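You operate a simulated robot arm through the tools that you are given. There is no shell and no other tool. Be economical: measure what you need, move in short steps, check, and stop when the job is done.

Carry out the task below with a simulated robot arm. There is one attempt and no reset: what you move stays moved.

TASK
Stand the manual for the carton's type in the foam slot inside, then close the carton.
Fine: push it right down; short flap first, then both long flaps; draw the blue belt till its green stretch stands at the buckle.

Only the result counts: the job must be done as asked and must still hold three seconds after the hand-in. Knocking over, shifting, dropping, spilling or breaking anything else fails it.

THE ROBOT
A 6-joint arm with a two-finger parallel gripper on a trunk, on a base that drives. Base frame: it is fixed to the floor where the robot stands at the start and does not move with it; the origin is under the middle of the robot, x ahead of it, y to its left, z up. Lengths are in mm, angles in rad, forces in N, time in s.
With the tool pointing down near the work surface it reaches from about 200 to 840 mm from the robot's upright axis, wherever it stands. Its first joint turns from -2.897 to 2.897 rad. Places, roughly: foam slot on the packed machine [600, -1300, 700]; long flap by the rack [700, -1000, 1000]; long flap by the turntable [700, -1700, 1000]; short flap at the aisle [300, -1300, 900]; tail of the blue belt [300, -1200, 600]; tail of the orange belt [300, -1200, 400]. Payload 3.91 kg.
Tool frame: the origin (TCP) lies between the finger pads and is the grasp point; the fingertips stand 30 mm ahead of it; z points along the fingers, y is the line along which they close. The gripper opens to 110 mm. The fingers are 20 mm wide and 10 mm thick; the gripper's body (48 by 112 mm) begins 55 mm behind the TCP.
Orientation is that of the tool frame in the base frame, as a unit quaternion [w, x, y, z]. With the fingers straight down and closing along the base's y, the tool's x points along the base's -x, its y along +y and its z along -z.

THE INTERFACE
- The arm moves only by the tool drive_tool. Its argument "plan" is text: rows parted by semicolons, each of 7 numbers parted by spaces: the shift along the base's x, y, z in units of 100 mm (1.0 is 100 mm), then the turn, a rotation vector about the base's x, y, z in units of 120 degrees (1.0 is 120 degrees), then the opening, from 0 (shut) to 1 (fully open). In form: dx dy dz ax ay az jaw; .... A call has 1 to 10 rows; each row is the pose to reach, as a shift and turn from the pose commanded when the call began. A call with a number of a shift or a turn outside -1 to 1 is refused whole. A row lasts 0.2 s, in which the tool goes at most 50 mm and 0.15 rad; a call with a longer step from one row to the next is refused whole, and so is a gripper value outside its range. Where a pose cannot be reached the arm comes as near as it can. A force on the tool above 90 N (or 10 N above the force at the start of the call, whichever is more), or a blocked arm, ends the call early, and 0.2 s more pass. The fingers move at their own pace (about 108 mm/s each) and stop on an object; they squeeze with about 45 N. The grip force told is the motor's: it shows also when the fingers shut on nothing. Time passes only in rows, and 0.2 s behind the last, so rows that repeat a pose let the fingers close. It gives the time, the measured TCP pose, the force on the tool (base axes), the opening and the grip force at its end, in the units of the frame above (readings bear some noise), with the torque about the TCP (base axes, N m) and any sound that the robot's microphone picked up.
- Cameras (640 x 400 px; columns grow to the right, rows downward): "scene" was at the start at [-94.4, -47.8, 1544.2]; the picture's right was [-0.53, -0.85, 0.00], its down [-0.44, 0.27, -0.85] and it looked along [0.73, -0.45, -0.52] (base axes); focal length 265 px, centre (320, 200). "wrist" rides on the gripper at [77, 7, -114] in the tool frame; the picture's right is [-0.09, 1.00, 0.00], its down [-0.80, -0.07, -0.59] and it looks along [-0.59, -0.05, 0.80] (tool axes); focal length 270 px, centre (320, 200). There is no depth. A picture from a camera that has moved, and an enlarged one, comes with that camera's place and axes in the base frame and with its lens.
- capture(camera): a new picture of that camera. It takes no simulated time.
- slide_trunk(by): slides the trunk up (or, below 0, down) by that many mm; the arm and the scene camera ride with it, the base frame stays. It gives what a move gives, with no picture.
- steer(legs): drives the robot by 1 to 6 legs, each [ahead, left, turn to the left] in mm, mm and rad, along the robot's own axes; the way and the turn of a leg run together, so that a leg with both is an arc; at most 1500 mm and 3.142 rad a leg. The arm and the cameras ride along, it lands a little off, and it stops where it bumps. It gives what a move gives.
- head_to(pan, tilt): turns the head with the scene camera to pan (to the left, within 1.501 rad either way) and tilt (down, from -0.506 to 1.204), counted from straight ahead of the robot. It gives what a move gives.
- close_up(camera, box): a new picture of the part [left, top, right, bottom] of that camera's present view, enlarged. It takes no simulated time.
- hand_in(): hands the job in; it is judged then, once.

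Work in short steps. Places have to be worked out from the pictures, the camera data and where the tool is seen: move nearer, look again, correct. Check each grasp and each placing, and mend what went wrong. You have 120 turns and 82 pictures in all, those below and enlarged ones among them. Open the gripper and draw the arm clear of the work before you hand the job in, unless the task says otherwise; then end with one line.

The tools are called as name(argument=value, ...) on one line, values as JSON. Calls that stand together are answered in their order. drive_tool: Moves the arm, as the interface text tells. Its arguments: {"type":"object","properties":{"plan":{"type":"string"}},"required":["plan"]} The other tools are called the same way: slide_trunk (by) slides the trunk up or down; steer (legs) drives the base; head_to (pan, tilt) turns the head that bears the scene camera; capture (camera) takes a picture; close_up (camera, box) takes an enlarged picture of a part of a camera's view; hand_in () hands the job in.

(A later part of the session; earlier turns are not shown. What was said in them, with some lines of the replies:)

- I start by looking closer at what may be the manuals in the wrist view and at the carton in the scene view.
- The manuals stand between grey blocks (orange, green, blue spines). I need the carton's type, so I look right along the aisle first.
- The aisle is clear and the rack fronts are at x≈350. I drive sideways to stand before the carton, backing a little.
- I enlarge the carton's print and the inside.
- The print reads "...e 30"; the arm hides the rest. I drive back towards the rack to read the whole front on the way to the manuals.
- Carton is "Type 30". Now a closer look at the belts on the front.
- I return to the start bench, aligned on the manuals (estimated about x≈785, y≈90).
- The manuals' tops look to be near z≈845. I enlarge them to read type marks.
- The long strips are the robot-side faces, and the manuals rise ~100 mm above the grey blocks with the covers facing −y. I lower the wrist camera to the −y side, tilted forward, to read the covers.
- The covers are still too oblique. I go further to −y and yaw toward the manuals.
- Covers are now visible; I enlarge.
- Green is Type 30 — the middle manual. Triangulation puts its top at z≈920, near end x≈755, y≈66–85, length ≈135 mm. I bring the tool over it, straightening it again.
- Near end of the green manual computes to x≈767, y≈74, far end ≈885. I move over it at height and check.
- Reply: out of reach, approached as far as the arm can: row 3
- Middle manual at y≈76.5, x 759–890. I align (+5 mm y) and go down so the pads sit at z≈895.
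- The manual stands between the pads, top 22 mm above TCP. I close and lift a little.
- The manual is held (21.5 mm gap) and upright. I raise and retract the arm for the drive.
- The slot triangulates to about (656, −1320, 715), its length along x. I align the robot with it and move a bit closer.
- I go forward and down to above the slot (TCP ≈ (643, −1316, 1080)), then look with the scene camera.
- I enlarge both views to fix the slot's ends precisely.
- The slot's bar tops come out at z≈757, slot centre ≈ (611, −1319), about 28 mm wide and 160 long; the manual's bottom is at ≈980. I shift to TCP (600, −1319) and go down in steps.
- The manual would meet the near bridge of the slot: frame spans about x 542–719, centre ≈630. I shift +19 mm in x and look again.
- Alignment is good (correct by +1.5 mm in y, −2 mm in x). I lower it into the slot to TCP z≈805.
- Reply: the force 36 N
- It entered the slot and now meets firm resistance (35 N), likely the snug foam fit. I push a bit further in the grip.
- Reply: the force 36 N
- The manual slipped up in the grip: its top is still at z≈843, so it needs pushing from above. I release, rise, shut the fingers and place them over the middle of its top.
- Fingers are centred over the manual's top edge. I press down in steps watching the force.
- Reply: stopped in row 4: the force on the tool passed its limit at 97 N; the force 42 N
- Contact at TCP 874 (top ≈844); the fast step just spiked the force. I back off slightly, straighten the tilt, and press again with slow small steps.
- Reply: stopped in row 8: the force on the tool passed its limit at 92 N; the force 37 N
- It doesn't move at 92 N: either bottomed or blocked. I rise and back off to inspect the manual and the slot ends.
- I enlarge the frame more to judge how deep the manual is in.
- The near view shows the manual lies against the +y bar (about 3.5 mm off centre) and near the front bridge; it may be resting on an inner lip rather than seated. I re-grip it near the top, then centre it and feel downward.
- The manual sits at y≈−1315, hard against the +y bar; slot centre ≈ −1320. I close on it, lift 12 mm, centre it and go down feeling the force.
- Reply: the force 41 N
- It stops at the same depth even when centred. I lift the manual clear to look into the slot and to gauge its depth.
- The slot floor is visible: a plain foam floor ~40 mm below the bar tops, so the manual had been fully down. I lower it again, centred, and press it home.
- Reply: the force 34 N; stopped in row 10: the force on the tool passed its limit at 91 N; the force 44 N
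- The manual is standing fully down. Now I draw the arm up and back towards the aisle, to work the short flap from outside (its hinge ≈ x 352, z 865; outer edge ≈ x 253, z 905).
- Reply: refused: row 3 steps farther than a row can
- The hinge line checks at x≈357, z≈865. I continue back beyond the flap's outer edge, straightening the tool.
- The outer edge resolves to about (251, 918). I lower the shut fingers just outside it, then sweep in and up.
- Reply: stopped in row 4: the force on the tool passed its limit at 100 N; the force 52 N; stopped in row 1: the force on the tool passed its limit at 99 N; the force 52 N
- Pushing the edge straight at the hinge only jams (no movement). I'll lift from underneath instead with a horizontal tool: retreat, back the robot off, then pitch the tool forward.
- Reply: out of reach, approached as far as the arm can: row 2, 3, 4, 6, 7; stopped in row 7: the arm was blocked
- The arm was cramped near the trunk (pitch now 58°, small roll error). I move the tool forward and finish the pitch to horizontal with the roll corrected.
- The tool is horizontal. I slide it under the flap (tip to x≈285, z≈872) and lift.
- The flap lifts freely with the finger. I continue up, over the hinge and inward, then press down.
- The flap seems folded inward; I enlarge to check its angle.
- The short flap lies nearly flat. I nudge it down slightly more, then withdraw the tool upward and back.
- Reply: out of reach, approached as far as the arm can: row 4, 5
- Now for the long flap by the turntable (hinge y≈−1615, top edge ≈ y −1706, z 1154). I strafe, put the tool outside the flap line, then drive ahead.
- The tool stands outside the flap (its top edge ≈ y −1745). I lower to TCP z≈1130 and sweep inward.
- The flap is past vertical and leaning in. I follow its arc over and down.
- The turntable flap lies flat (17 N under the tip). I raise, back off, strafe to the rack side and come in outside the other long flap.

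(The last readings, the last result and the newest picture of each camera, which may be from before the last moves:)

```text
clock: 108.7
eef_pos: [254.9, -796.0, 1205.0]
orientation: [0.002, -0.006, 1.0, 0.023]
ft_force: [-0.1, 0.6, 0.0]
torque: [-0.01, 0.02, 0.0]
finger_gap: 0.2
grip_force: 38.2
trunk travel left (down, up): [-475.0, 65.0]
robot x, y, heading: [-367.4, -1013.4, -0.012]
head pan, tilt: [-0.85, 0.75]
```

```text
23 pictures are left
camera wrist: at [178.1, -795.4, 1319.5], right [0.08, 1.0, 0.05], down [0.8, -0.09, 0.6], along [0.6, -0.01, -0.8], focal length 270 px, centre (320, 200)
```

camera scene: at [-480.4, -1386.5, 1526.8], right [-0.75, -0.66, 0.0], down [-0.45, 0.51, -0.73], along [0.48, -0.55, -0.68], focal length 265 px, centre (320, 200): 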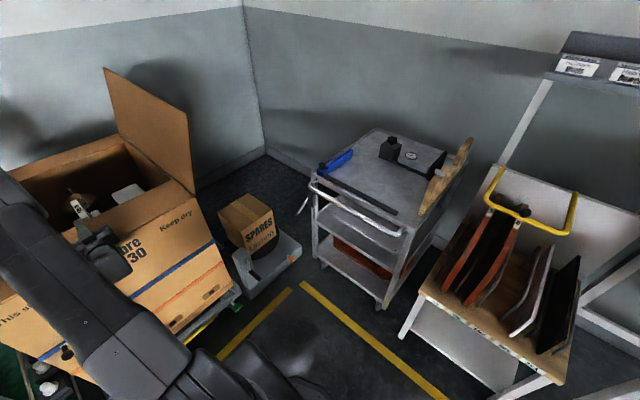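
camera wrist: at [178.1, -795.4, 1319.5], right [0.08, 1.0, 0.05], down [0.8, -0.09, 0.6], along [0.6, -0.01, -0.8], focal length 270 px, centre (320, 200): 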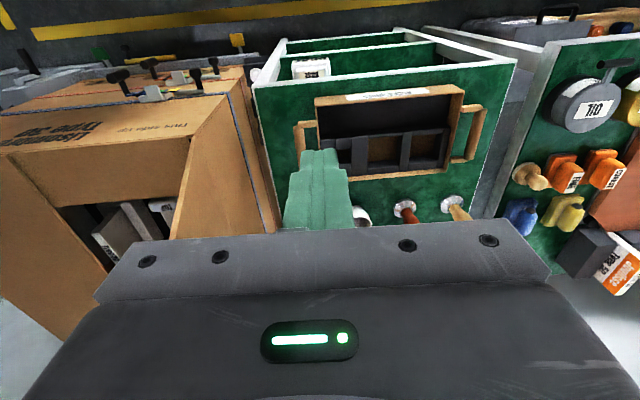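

The rack-side flap leans out ~16° (top ≈ y −917); the tool at y −796 is clear outside. I drive ahead, lower, and sweep inward.

steer(legs=[[230, 0, 0.01]])

drive_tool(plan="0 0 -0.35 0 0 0 0; 0 -0.1 -0.7 0 0 0 0; 0 -0.4 -0.7 0 0 0 0; 0 -0.7 -0.7 0 0 0 0; 0 -1 -0.7 0 0 0 0")

drive_tool(plan="0 -0.25 0 0 0 0 0; 0 -0.5 0.02 0 0 0 0; 0 -0.75 0.04 0 0 0 0; 0 -1 0.05 0 0 0 0")

capture(camera="wrist")

```text
clock: 110.5
eef_pos: [475.7, -784.1, 1203.3]
orientation: [0.002, -0.015, 1.0, 0.022]
ft_force: [0.8, 0.1, -0.3]
torque: [-0.02, -0.03, 0.03]
finger_gap: 0.0
grip_force: 37.5
trunk travel left (down, up): [-475.0, 65.0]
robot x, y, heading: [-141.9, -1019.3, 0.006]
head pan, tilt: [-0.85, 0.75]
```

```text
clock: 111.7
eef_pos: [476.8, -882.7, 1134.7]
orientation: [0.003, -0.016, 1.0, 0.022]
ft_force: [-0.2, -0.5, -0.2]
torque: [-0.03, 0.03, 0.01]
finger_gap: 0.0
grip_force: 37.7
trunk travel left (down, up): [-475.0, 65.0]
robot x, y, heading: [-140.3, -1015.0, 0.008]
head pan, tilt: [-0.85, 0.75]
```

```text
clock: 112.7
eef_pos: [473.8, -986.3, 1140.2]
orientation: [0.002, -0.016, 1.0, 0.022]
ft_force: [-1.0, -0.6, 0.3]
torque: [-0.02, 0.0, -0.02]
finger_gap: 0.0
grip_force: 37.7
trunk travel left (down, up): [-475.0, 65.0]
robot x, y, heading: [-136.6, -1014.7, 0.005]
head pan, tilt: [-0.85, 0.75]
```

```text
22 pictures are left
camera wrist: at [397.8, -986.8, 1254.6], right [0.06, 1.0, 0.05], down [0.8, -0.07, 0.59], along [0.6, 0.0, -0.8], focal length 270 px, centre (320, 200)
```

wrist: 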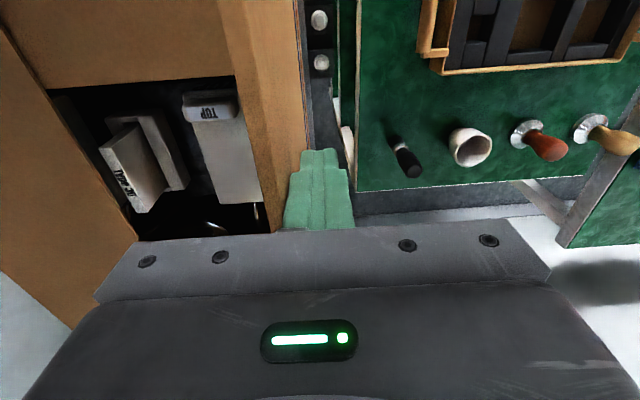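

The flap is about vertical and following. I carry it over and press it down like the other.

drive_tool(plan="0 -0.3 -0.04 0 0 0 0; 0 -0.55 -0.12 0 0 0 0; 0 -0.8 -0.25 0 0 0 0; 0 -1 -0.42 0 0 0 0")

drive_tool(plan="0 -0.3 -0.15 0 0 0 0; 0 -0.55 -0.35 0 0 0 0; 0 -0.8 -0.6 0 0 0 0; 0 -1 -0.85 0 0 0 0; 0 -1 -1 0 0 0 0")

drive_tool(plan="0 -0.15 -0.25 0 0 0 0; 0 -0.3 -0.5 0 0 0 0; 0 -0.35 -0.7 0 0 0 0; 0 -0.35 -0.85 0 0 0 0; 0 -0.35 -0.92 0 0 0 0")

capture(camera="wrist")

```text
clock: 113.7
eef_pos: [473.0, -1085.2, 1099.7]
orientation: [0.002, -0.015, 1.0, 0.022]
ft_force: [-0.1, 0.2, 0.8]
torque: [-0.02, 0.0, 0.0]
finger_gap: 0.0
grip_force: 38.0
trunk travel left (down, up): [-475.0, 65.0]
robot x, y, heading: [-137.5, -1014.8, 0.006]
head pan, tilt: [-0.85, 0.75]
```

```text
clock: 114.8
eef_pos: [474.5, -1184.5, 997.4]
orientation: [0.004, -0.015, 1.0, 0.023]
ft_force: [0.5, 0.5, -0.3]
torque: [0.03, 0.01, 0.01]
finger_gap: 0.0
grip_force: 37.8
trunk travel left (down, up): [-475.0, 65.0]
robot x, y, heading: [-141.7, -1015.7, 0.005]
head pan, tilt: [-0.85, 0.75]
```

```text
clock: 116.0
eef_pos: [475.7, -1221.1, 908.3]
orientation: [0.005, -0.015, 1.0, 0.021]
ft_force: [0.3, -0.1, 10.1]
torque: [-0.08, 0.04, 0.02]
finger_gap: 0.0
grip_force: 37.4
trunk travel left (down, up): [-475.0, 65.0]
robot x, y, heading: [-140.0, -1011.8, 0.004]
head pan, tilt: [-0.85, 0.75]
```

```text
21 pictures are left
camera wrist: at [398.9, -1221.1, 1022.1], right [0.06, 1.0, 0.04], down [0.8, -0.07, 0.6], along [0.6, 0.0, -0.8], focal length 270 px, centre (320, 200)
```

wrist: 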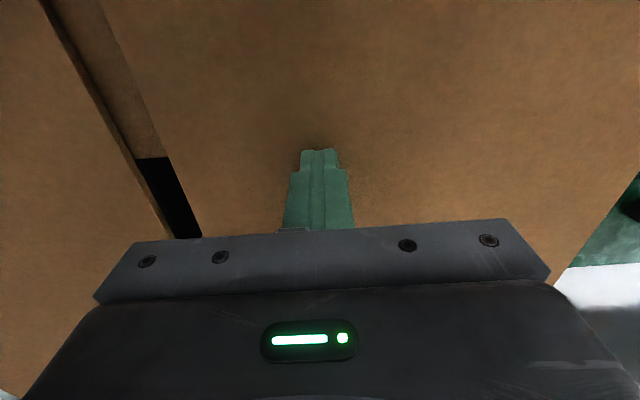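

The rack flap lies down; the other's free edge may be slightly raised. I rise, back off, and look from the aisle.

drive_tool(plan="0 0 0.45 0 0 0 0; 0 0 0.9 0 0 0 0; 0 0 1 0 0 0 0")

steer(legs=[[-230, 150, 0]])

capture(camera="scene")

```text
clock: 116.8
eef_pos: [475.4, -1220.0, 1005.5]
orientation: [0.003, -0.015, 1.0, 0.022]
ft_force: [-0.2, -0.1, 0.0]
torque: [-0.02, -0.03, 0.0]
finger_gap: 0.0
grip_force: 37.8
trunk travel left (down, up): [-475.0, 65.0]
robot x, y, heading: [-138.9, -1015.9, 0.011]
head pan, tilt: [-0.85, 0.75]
```

```text
clock: 118.8
eef_pos: [240.1, -1076.5, 1004.6]
orientation: [0.002, -0.012, 1.0, 0.023]
ft_force: [-0.5, 0.2, 0.0]
torque: [0.01, 0.0, 0.0]
finger_gap: 0.0
grip_force: 38.3
trunk travel left (down, up): [-475.0, 65.0]
robot x, y, heading: [-375.2, -866.7, -0.001]
head pan, tilt: [-0.85, 0.75]
```

```text
20 pictures are left
camera scene: at [-490.2, -931.1, 1526.7], right [-0.75, -0.66, 0.0], down [-0.45, 0.51, -0.73], along [0.48, -0.55, -0.68], focal length 265 px, centre (320, 200)
```

scene: 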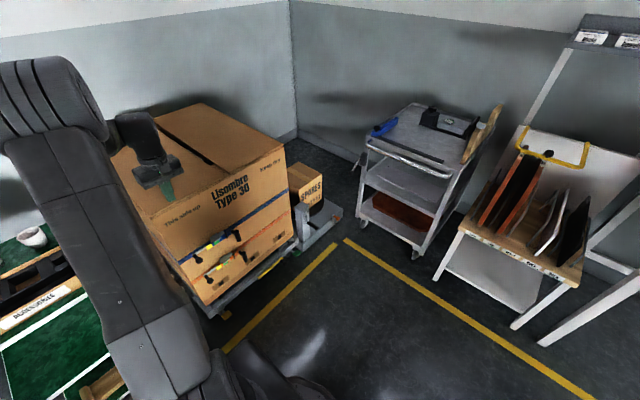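

The carton is closed. I enlarge the top and the belts.

close_up(camera="scene", box=[120, 95, 320, 220])

close_up(camera="scene", box=[165, 205, 265, 300])

```text
3.20 times, centred on (220, 158) of scene
camera zoom: at [-490.2, -931.1, 1526.7], right [-0.75, -0.66, 0.0], down [-0.45, 0.51, -0.73], along [0.48, -0.55, -0.68], focal length 847 px, centre (640, 336)
```

zoom: 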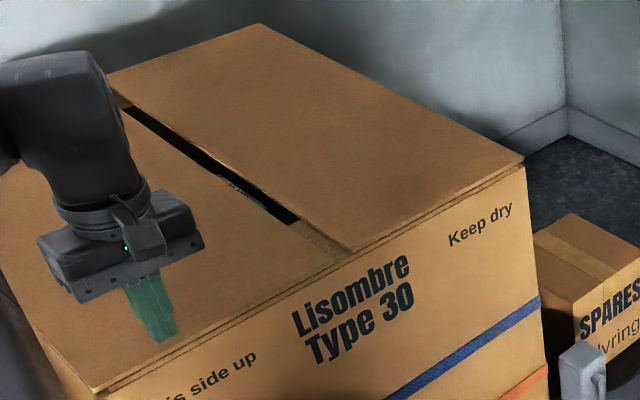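

```text
4.21 times, centred on (215, 252) of scene
camera zoom: at [-490.2, -931.1, 1526.7], right [-0.75, -0.66, 0.0], down [-0.45, 0.51, -0.73], along [0.48, -0.55, -0.68], focal length 1115 px, centre (762, -21)
```

zoom: 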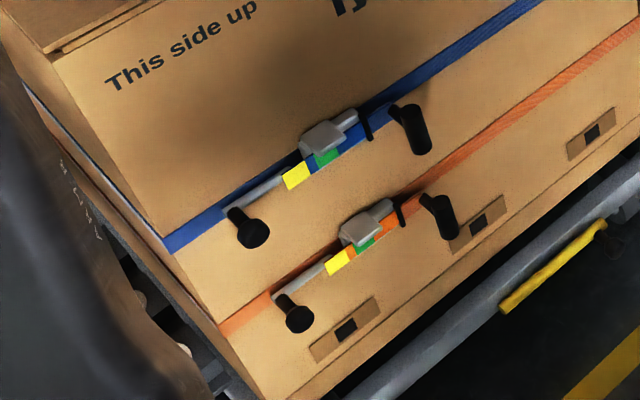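

Flaps look down. For the belt work I lower the trunk after backing off, and look at the belts nearly level.

steer(legs=[[-130, -100, 0]])

slide_trunk(by=-350)

head_to(pan=-0.45, tilt=0.6)

capture(camera="scene")

capture(camera="wrist")

```text
clock: 120.2
eef_pos: [108.6, -1176.0, 1005.0]
orientation: [0.003, -0.013, 1.0, 0.023]
ft_force: [0.0, -0.6, -0.7]
torque: [0.01, -0.03, 0.0]
finger_gap: 0.3
grip_force: 37.6
trunk travel left (down, up): [-475.0, 65.0]
robot x, y, heading: [-502.2, -971.5, 0.003]
head pan, tilt: [-0.85, 0.75]
```

```text
clock: 123.7
eef_pos: [108.9, -1174.0, 654.6]
orientation: [0.002, -0.014, 1.0, 0.023]
ft_force: [-0.6, 0.5, 0.4]
torque: [-0.02, 0.02, 0.0]
finger_gap: 0.0
grip_force: 37.5
trunk travel left (down, up): [-125.0, 415.0]
robot x, y, heading: [-501.9, -969.4, 0.003]
head pan, tilt: [-0.85, 0.75]
```

```text
clock: 124.5
eef_pos: [108.8, -1174.3, 654.8]
orientation: [0.002, -0.014, 1.0, 0.023]
ft_force: [0.7, 0.3, -0.5]
torque: [0.0, 0.05, -0.01]
finger_gap: 0.1
grip_force: 38.1
trunk travel left (down, up): [-125.0, 415.0]
robot x, y, heading: [-507.8, -967.4, 0.003]
head pan, tilt: [-0.45, 0.6]
```

```text
17 pictures are left
camera scene: at [-597.3, -1007.8, 1189.6], right [-0.43, -0.9, 0.0], down [-0.51, 0.24, -0.82], along [0.74, -0.36, -0.57], focal length 265 px, centre (320, 200)
```

scene: 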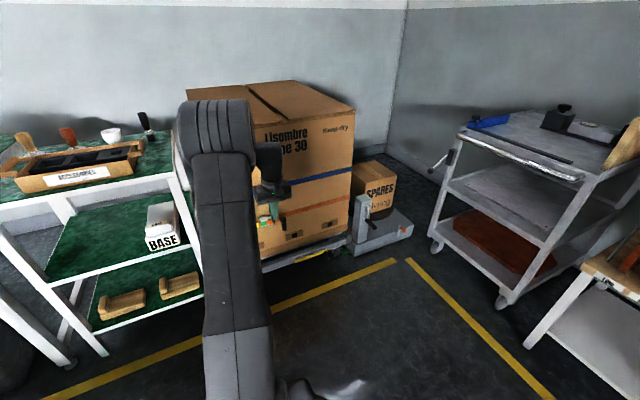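

```text
16 pictures are left
camera wrist: at [32.2, -1175.6, 770.1], right [0.06, 1.0, 0.05], down [0.8, -0.08, 0.6], along [0.6, 0.0, -0.8], focal length 270 px, centre (320, 200)
```

wrist: 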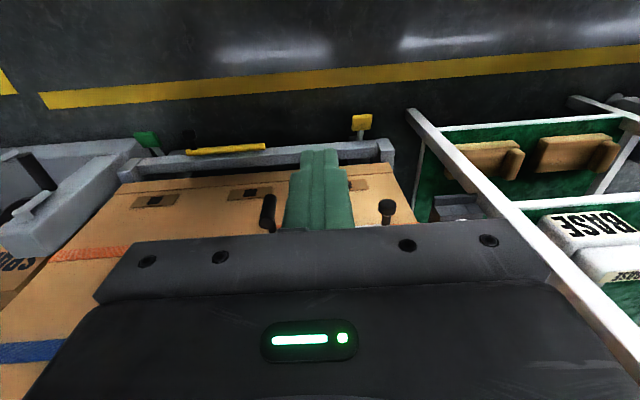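

I pitch the tool forward ~50° so the wrist camera looks level at the belts.

drive_tool(plan="0 0 0 0 -0.065 0 0; 0 0 0 0 -0.13 0 0; 0 0 0 0 -0.195 0 0; 0 0 0 0 -0.26 0 0; 0 0 0.1 0 -0.325 0 0; 0 0 0.2 0 -0.39 0 0; 0 0 0.2 0 -0.43 0 0")

capture(camera="wrist")

```text
clock: 126.1
eef_pos: [107.6, -1175.7, 675.3]
orientation: [0.438, -0.021, 0.899, 0.014]
ft_force: [0.5, 0.1, -0.5]
torque: [-0.07, 0.0, -0.01]
finger_gap: 0.0
grip_force: 38.0
trunk travel left (down, up): [-125.0, 415.0]
robot x, y, heading: [-506.8, -971.0, 0.002]
head pan, tilt: [-0.45, 0.6]
```

```text
15 pictures are left
camera wrist: at [-28.6, -1176.6, 685.7], right [0.0, 1.0, 0.08], down [0.03, -0.08, 1.0], along [1.0, 0.0, -0.03], focal length 270 px, centre (320, 200)
```

wrist: 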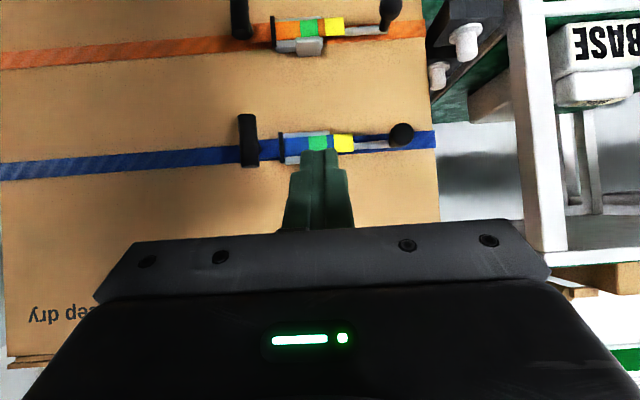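

A good view; I enlarge the blue buckle.

close_up(camera="wrist", box=[230, 100, 430, 190])

```text
3.20 times, centred on (330, 145) of wrist
camera zoom: at [-28.6, -1176.6, 685.7], right [0.0, 1.0, 0.08], down [0.03, -0.08, 1.0], along [1.0, 0.0, -0.03], focal length 865 px, centre (288, 376)
```

zoom: 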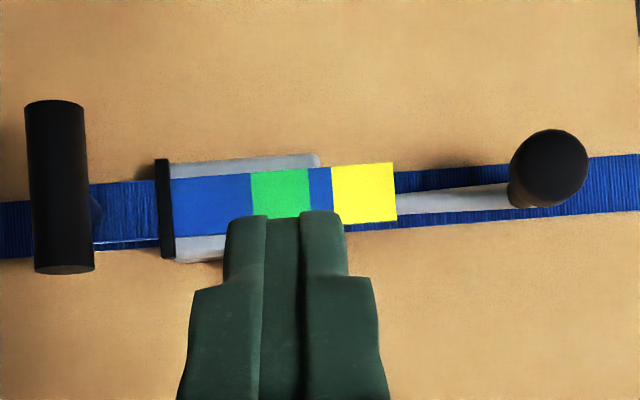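

The T-handle (black vertical cylinder, ≈(305, −1266, 590)) is the strap's tail; drawing it to −y should bring green (45 mm away) to the black bar of the buckle. I strafe, level the tool and open the fingers.

steer(legs=[[0, -120, 0]])

drive_tool(plan="0 0 -0.1 0 -0.065 -0.006 0.5; 0 0 -0.2 0 -0.13 -0.012 0.5; 0 0 -0.35 0 -0.195 -0.018 0.5; 0 0 -0.5 0 -0.26 -0.024 0.5; 0 0 -0.65 0 -0.317 -0.024 0.5; 0.3 0 -0.85 0 -0.317 -0.024 0.5; 0.6 0 -0.85 0 -0.317 -0.024 0.5")

capture(camera="wrist")

```text
clock: 127.4
eef_pos: [109.8, -1293.7, 674.6]
orientation: [0.437, -0.024, 0.899, 0.015]
ft_force: [0.9, -0.2, -1.1]
torque: [0.0, 0.0, 0.01]
finger_gap: 0.0
grip_force: 37.4
trunk travel left (down, up): [-125.0, 415.0]
robot x, y, heading: [-504.8, -1091.2, 0.007]
head pan, tilt: [-0.45, 0.6]
```

```text
clock: 129.0
eef_pos: [170.0, -1292.0, 590.7]
orientation: [0.707, -0.005, 0.707, -0.005]
ft_force: [-0.2, 0.0, -0.1]
torque: [-0.04, 0.01, 0.0]
finger_gap: 55.0
grip_force: 0.0
trunk travel left (down, up): [-125.0, 415.0]
robot x, y, heading: [-507.3, -1089.2, 0.007]
head pan, tilt: [-0.45, 0.6]
```

```text
13 pictures are left
camera wrist: at [57.2, -1287.2, 514.2], right [0.0, 1.0, 0.07], down [-0.59, -0.06, 0.8], along [0.8, -0.04, 0.59], focal length 270 px, centre (320, 200)
```

wrist: 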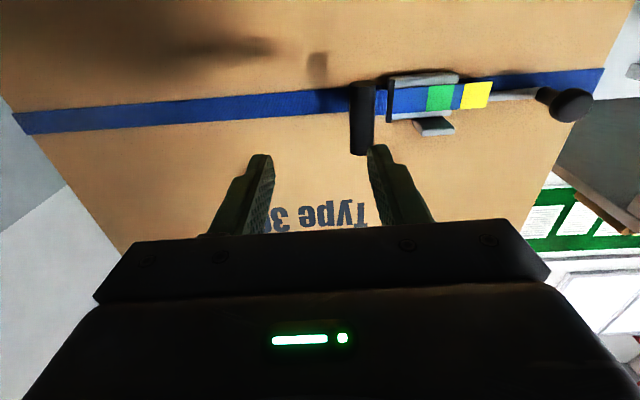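

The handle reads about y −1256, z 603. I align and approach halfway, then check.

drive_tool(plan="0 0.18 0.05 0 0 0 0.5; 0 0.36 0.1 0 0 0 0.5; 0.3 0.36 0.1 0 0 0 0.5; 0.65 0.36 0.1 0 0 0 0.5")

capture(camera="wrist")

```text
clock: 130.0
eef_pos: [240.0, -1259.9, 596.4]
orientation: [0.707, -0.006, 0.708, -0.004]
ft_force: [-0.8, 0.4, 0.2]
torque: [-0.01, 0.01, 0.01]
finger_gap: 54.8
grip_force: 0.0
trunk travel left (down, up): [-125.0, 415.0]
robot x, y, heading: [-505.6, -1086.1, 0.009]
head pan, tilt: [-0.45, 0.6]
```

```text
12 pictures are left
camera wrist: at [126.0, -1254.1, 521.3], right [0.0, 1.0, 0.07], down [-0.59, -0.06, 0.8], along [0.81, -0.04, 0.59], focal length 270 px, centre (320, 200)
```

wrist: 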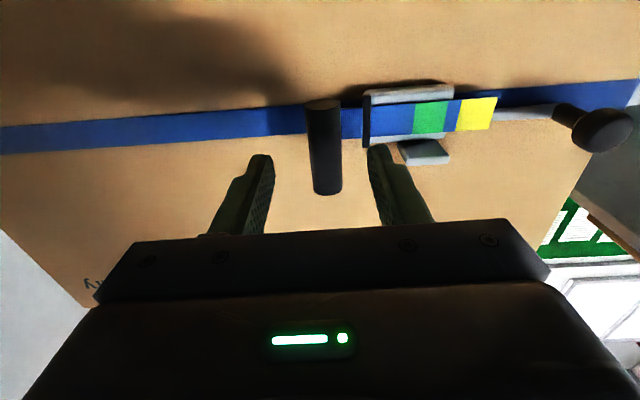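

The handle is centred; the +y finger would come near the buckle bar, so I narrow the opening to 40 mm and advance to straddle the handle.

drive_tool(plan="0 0.02 0.02 0 0 0 0.37; 0 0.02 0.02 0 0 0 0.37; 0.3 0.02 0.02 0 0 0 0.37; 0.5 0.02 0.02 0 0 0 0.37; 0.58 0.02 0.02 0 0 0 0.37")

drive_tool(plan="0 0 0 0 0 0 0; 0 0 0 0 0 0 0; 0 0 0 0 0 0 0")

capture(camera="wrist")

```text
clock: 131.2
eef_pos: [293.8, -1255.2, 603.5]
orientation: [0.707, -0.006, 0.707, -0.003]
ft_force: [0.2, -0.7, 0.7]
torque: [0.0, -0.01, -0.04]
finger_gap: 40.7
grip_force: 0.0
trunk travel left (down, up): [-125.0, 415.0]
robot x, y, heading: [-506.9, -1091.0, 0.009]
head pan, tilt: [-0.45, 0.6]
```

```text
clock: 132.0
eef_pos: [295.2, -1256.3, 602.2]
orientation: [0.707, -0.007, 0.707, -0.003]
ft_force: [3.3, -1.0, -0.3]
torque: [0.54, 0.03, 0.01]
finger_gap: 20.8
grip_force: 44.7
trunk travel left (down, up): [-125.0, 415.0]
robot x, y, heading: [-506.0, -1088.0, 0.012]
head pan, tilt: [-0.45, 0.6]
```

```text
11 pictures are left
camera wrist: at [180.9, -1250.6, 527.0], right [0.0, 1.0, 0.07], down [-0.59, -0.06, 0.8], along [0.8, -0.04, 0.59], focal length 270 px, centre (320, 200)
```

wrist: 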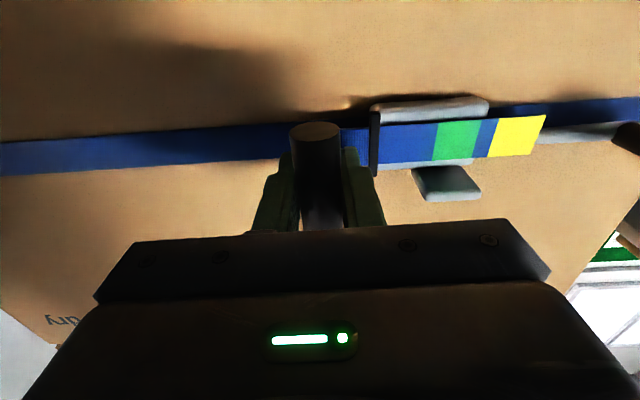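

The handle is gripped (20.8 mm). I draw it slowly 20 mm to −y and watch the stripes.

drive_tool(plan="0 -0.05 0 0 0 0 0; 0 -0.1 0 0 0 0 0; 0 -0.15 0 0 0 0 0; 0 -0.2 0 0 0 0 0; 0 -0.2 0 0 0 0 0")

capture(camera="wrist")

```text
clock: 133.2
eef_pos: [293.7, -1274.9, 602.6]
orientation: [0.708, -0.006, 0.706, -0.004]
ft_force: [33.5, 2.1, 9.6]
torque: [0.55, -0.05, 0.03]
finger_gap: 20.9
grip_force: 45.0
trunk travel left (down, up): [-125.0, 415.0]
robot x, y, heading: [-503.0, -1090.6, 0.008]
head pan, tilt: [-0.45, 0.6]
```

```text
10 pictures are left
camera wrist: at [181.1, -1269.4, 526.7], right [0.0, 1.0, 0.07], down [-0.6, -0.06, 0.8], along [0.8, -0.04, 0.59], focal length 270 px, centre (320, 200)
```

wrist: 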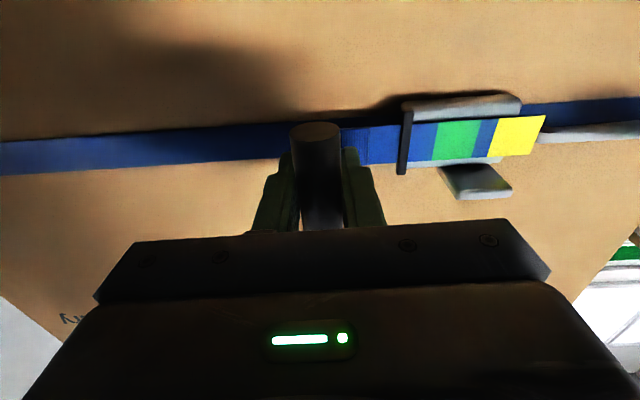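

It works: the stripes move with the handle. About 33 mm remain to centre green at the bar; I draw 25 mm more, easing 2 mm toward the wall.

drive_tool(plan="0.02 -0.05 0 0 0 0 0; 0.03 -0.1 0 0 0 0 0; 0.03 -0.15 0 0 0 0 0; 0.03 -0.2 0 0 0 0 0; 0.03 -0.25 0 0 0 0 0; 0.03 -0.25 0 0 0 0 0")

capture(camera="wrist")

```text
clock: 134.6
eef_pos: [294.9, -1299.3, 602.3]
orientation: [0.707, -0.006, 0.707, -0.004]
ft_force: [-10.1, 7.2, 15.1]
torque: [0.51, -0.18, 0.07]
finger_gap: 21.0
grip_force: 44.7
trunk travel left (down, up): [-125.0, 415.0]
robot x, y, heading: [-504.4, -1090.4, 0.008]
head pan, tilt: [-0.45, 0.6]
```

```text
9 pictures are left
camera wrist: at [181.0, -1294.6, 526.8], right [0.0, 1.0, 0.07], down [-0.59, -0.06, 0.8], along [0.8, -0.04, 0.59], focal length 270 px, centre (320, 200)
```

wrist: 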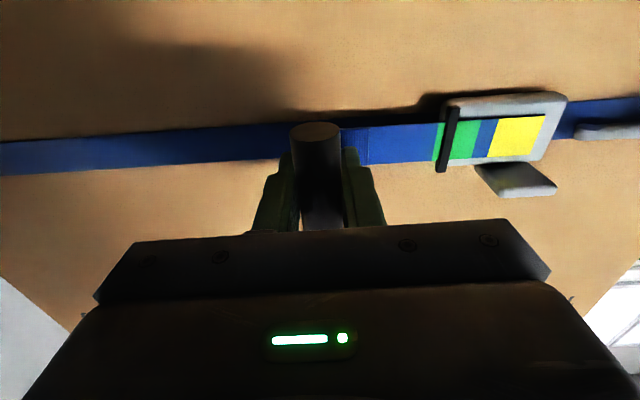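

Green is under the bar now, slightly off its middle; 6 mm more, then check.

drive_tool(plan="0 -0.03 0 0 0 0 0; 0 -0.06 0 0 0 0 0; 0 -0.06 0 0 0 0 0")

close_up(camera="wrist", box=[340, 70, 600, 210])

```text
clock: 135.4
eef_pos: [295.0, -1305.1, 603.6]
orientation: [0.707, -0.007, 0.707, -0.003]
ft_force: [-15.0, 9.7, 13.3]
torque: [0.52, 0.23, -0.01]
finger_gap: 20.8
grip_force: 45.0
trunk travel left (down, up): [-125.0, 415.0]
robot x, y, heading: [-506.0, -1087.8, 0.007]
head pan, tilt: [-0.45, 0.6]
```

```text
2.46 times, centred on (470, 140) of wrist
camera zoom: at [181.1, -1300.7, 526.7], right [0.0, 1.0, 0.07], down [-0.59, -0.06, 0.8], along [0.8, -0.04, 0.59], focal length 665 px, centre (-49, 348)
```

zoom: 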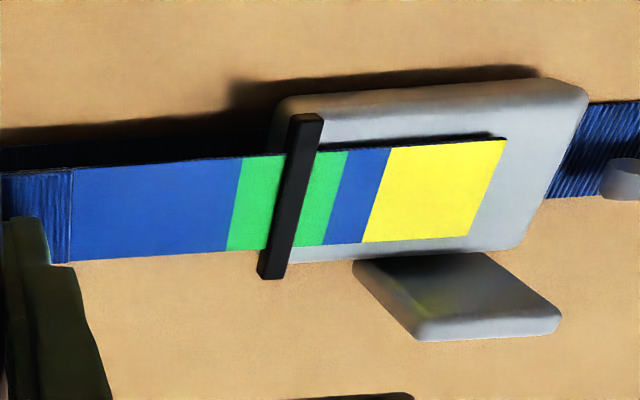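

Green is centred at the bar. I release the handle gently and check it holds.

drive_tool(plan="0 0 0 0 0 0 0.4; 0 0 0 0 0 0 0.4; -0.3 0 0 0 0 0 0.4; -0.7 0 0 0 0 0 0.4; -1 0 0 0 0 0 0.4")

close_up(camera="wrist", box=[260, 70, 520, 210])

```text
clock: 136.6
eef_pos: [194.2, -1305.2, 602.1]
orientation: [0.707, -0.007, 0.708, -0.003]
ft_force: [0.2, 0.3, -0.7]
torque: [0.0, -0.01, 0.02]
finger_gap: 44.0
grip_force: 0.1
trunk travel left (down, up): [-125.0, 415.0]
robot x, y, heading: [-507.8, -1088.4, 0.006]
head pan, tilt: [-0.45, 0.6]
```

```text
2.46 times, centred on (390, 140) of wrist
camera zoom: at [81.4, -1300.3, 524.6], right [0.0, 1.0, 0.07], down [-0.59, -0.06, 0.8], along [0.81, -0.04, 0.59], focal length 665 px, centre (148, 348)
```

zoom: 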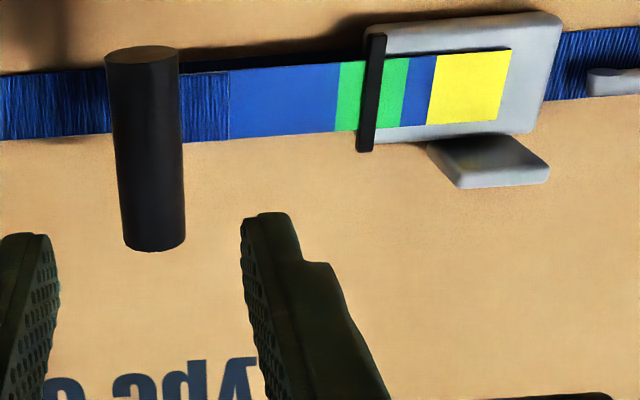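

It holds. Now I back off, raise the trunk and re-check the flaps.

steer(legs=[[-150, 0, 0]])

slide_trunk(by=350)

steer(legs=[[0, -700, 0]])

head_to(pan=0.6, tilt=0.55)

capture(camera="scene")

```text
clock: 137.9
eef_pos: [47.9, -1305.1, 601.4]
orientation: [0.707, -0.006, 0.707, -0.004]
ft_force: [0.1, -0.5, -0.8]
torque: [-0.04, -0.01, 0.01]
finger_gap: 44.1
grip_force: 0.0
trunk travel left (down, up): [-125.0, 415.0]
robot x, y, heading: [-653.8, -1091.3, 0.011]
head pan, tilt: [-0.45, 0.6]
```

```text
clock: 141.3
eef_pos: [48.3, -1306.4, 951.5]
orientation: [0.707, -0.007, 0.707, -0.002]
ft_force: [-0.7, 0.7, 0.0]
torque: [-0.02, -0.01, -0.01]
finger_gap: 43.8
grip_force: 0.0
trunk travel left (down, up): [-475.0, 65.0]
robot x, y, heading: [-652.4, -1090.3, 0.01]
head pan, tilt: [-0.45, 0.6]
```

```text
clock: 145.2
eef_pos: [57.5, -2000.8, 951.1]
orientation: [0.707, -0.009, 0.707, -0.002]
ft_force: [0.1, -1.4, -0.5]
torque: [0.0, 0.05, -0.02]
finger_gap: 44.0
grip_force: 0.2
trunk travel left (down, up): [-475.0, 65.0]
robot x, y, heading: [-644.3, -1789.7, 0.011]
head pan, tilt: [-0.45, 0.6]
```

```text
clock: 146.5
eef_pos: [56.8, -2001.3, 950.7]
orientation: [0.707, -0.008, 0.707, -0.002]
ft_force: [0.5, -0.3, -0.8]
torque: [0.0, -0.03, 0.01]
finger_gap: 43.8
grip_force: 0.0
trunk travel left (down, up): [-475.0, 65.0]
robot x, y, heading: [-644.0, -1788.3, 0.015]
head pan, tilt: [0.6, 0.55]
```

```text
6 pictures are left
camera scene: at [-742.0, -1740.0, 1544.1], right [0.58, -0.82, 0.0], down [-0.43, -0.3, -0.85], along [0.7, 0.49, -0.52], focal length 265 px, centre (320, 200)
```

scene: 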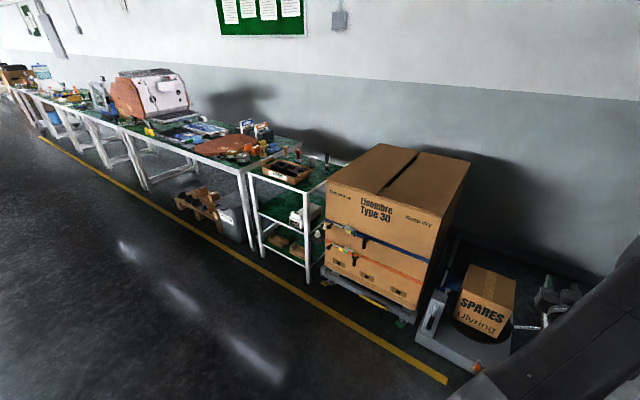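

close_up(camera="scene", box=[310, 130, 490, 260])

```text
3.08 times, centred on (400, 195) of scene
camera zoom: at [-742.0, -1740.0, 1544.1], right [0.58, -0.82, 0.0], down [-0.43, -0.3, -0.85], along [0.7, 0.49, -0.52], focal length 815 px, centre (74, 215)
```

zoom: 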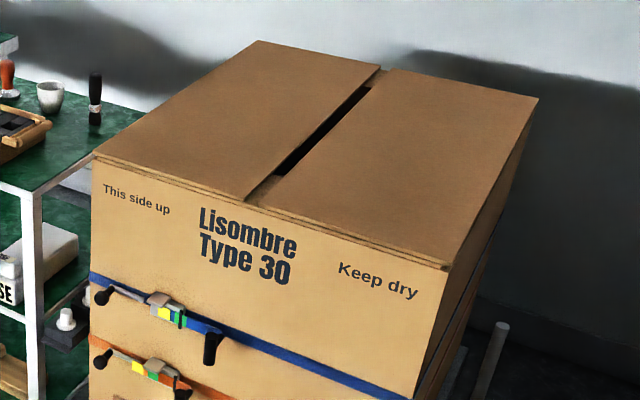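

Both long flaps lie flat over the short one and the blue belt stands at green. I open the gripper fully, clear of everything, and hand in.

drive_tool(plan="0 0 0 0 0 0 1; 0 0 0 0 0 0 1; 0 0 0 0 0 0 1")

hand_in()

```text
clock: 147.3
eef_pos: [56.7, -2000.3, 950.7]
orientation: [0.707, -0.007, 0.707, -0.001]
ft_force: [0.2, -0.4, 0.5]
torque: [-0.01, 0.0, -0.02]
finger_gap: 109.9
grip_force: 0.1
trunk travel left (down, up): [-475.0, 65.0]
robot x, y, heading: [-644.9, -1790.0, 0.015]
head pan, tilt: [0.6, 0.55]
```

```text
The job is handed in.
```

I handed the job in: the Type 30 manual was pushed down to the slot floor (not visible since the flaps closed), the short flap then both long flaps are shut, and the blue belt is drawn to green at the buckle.
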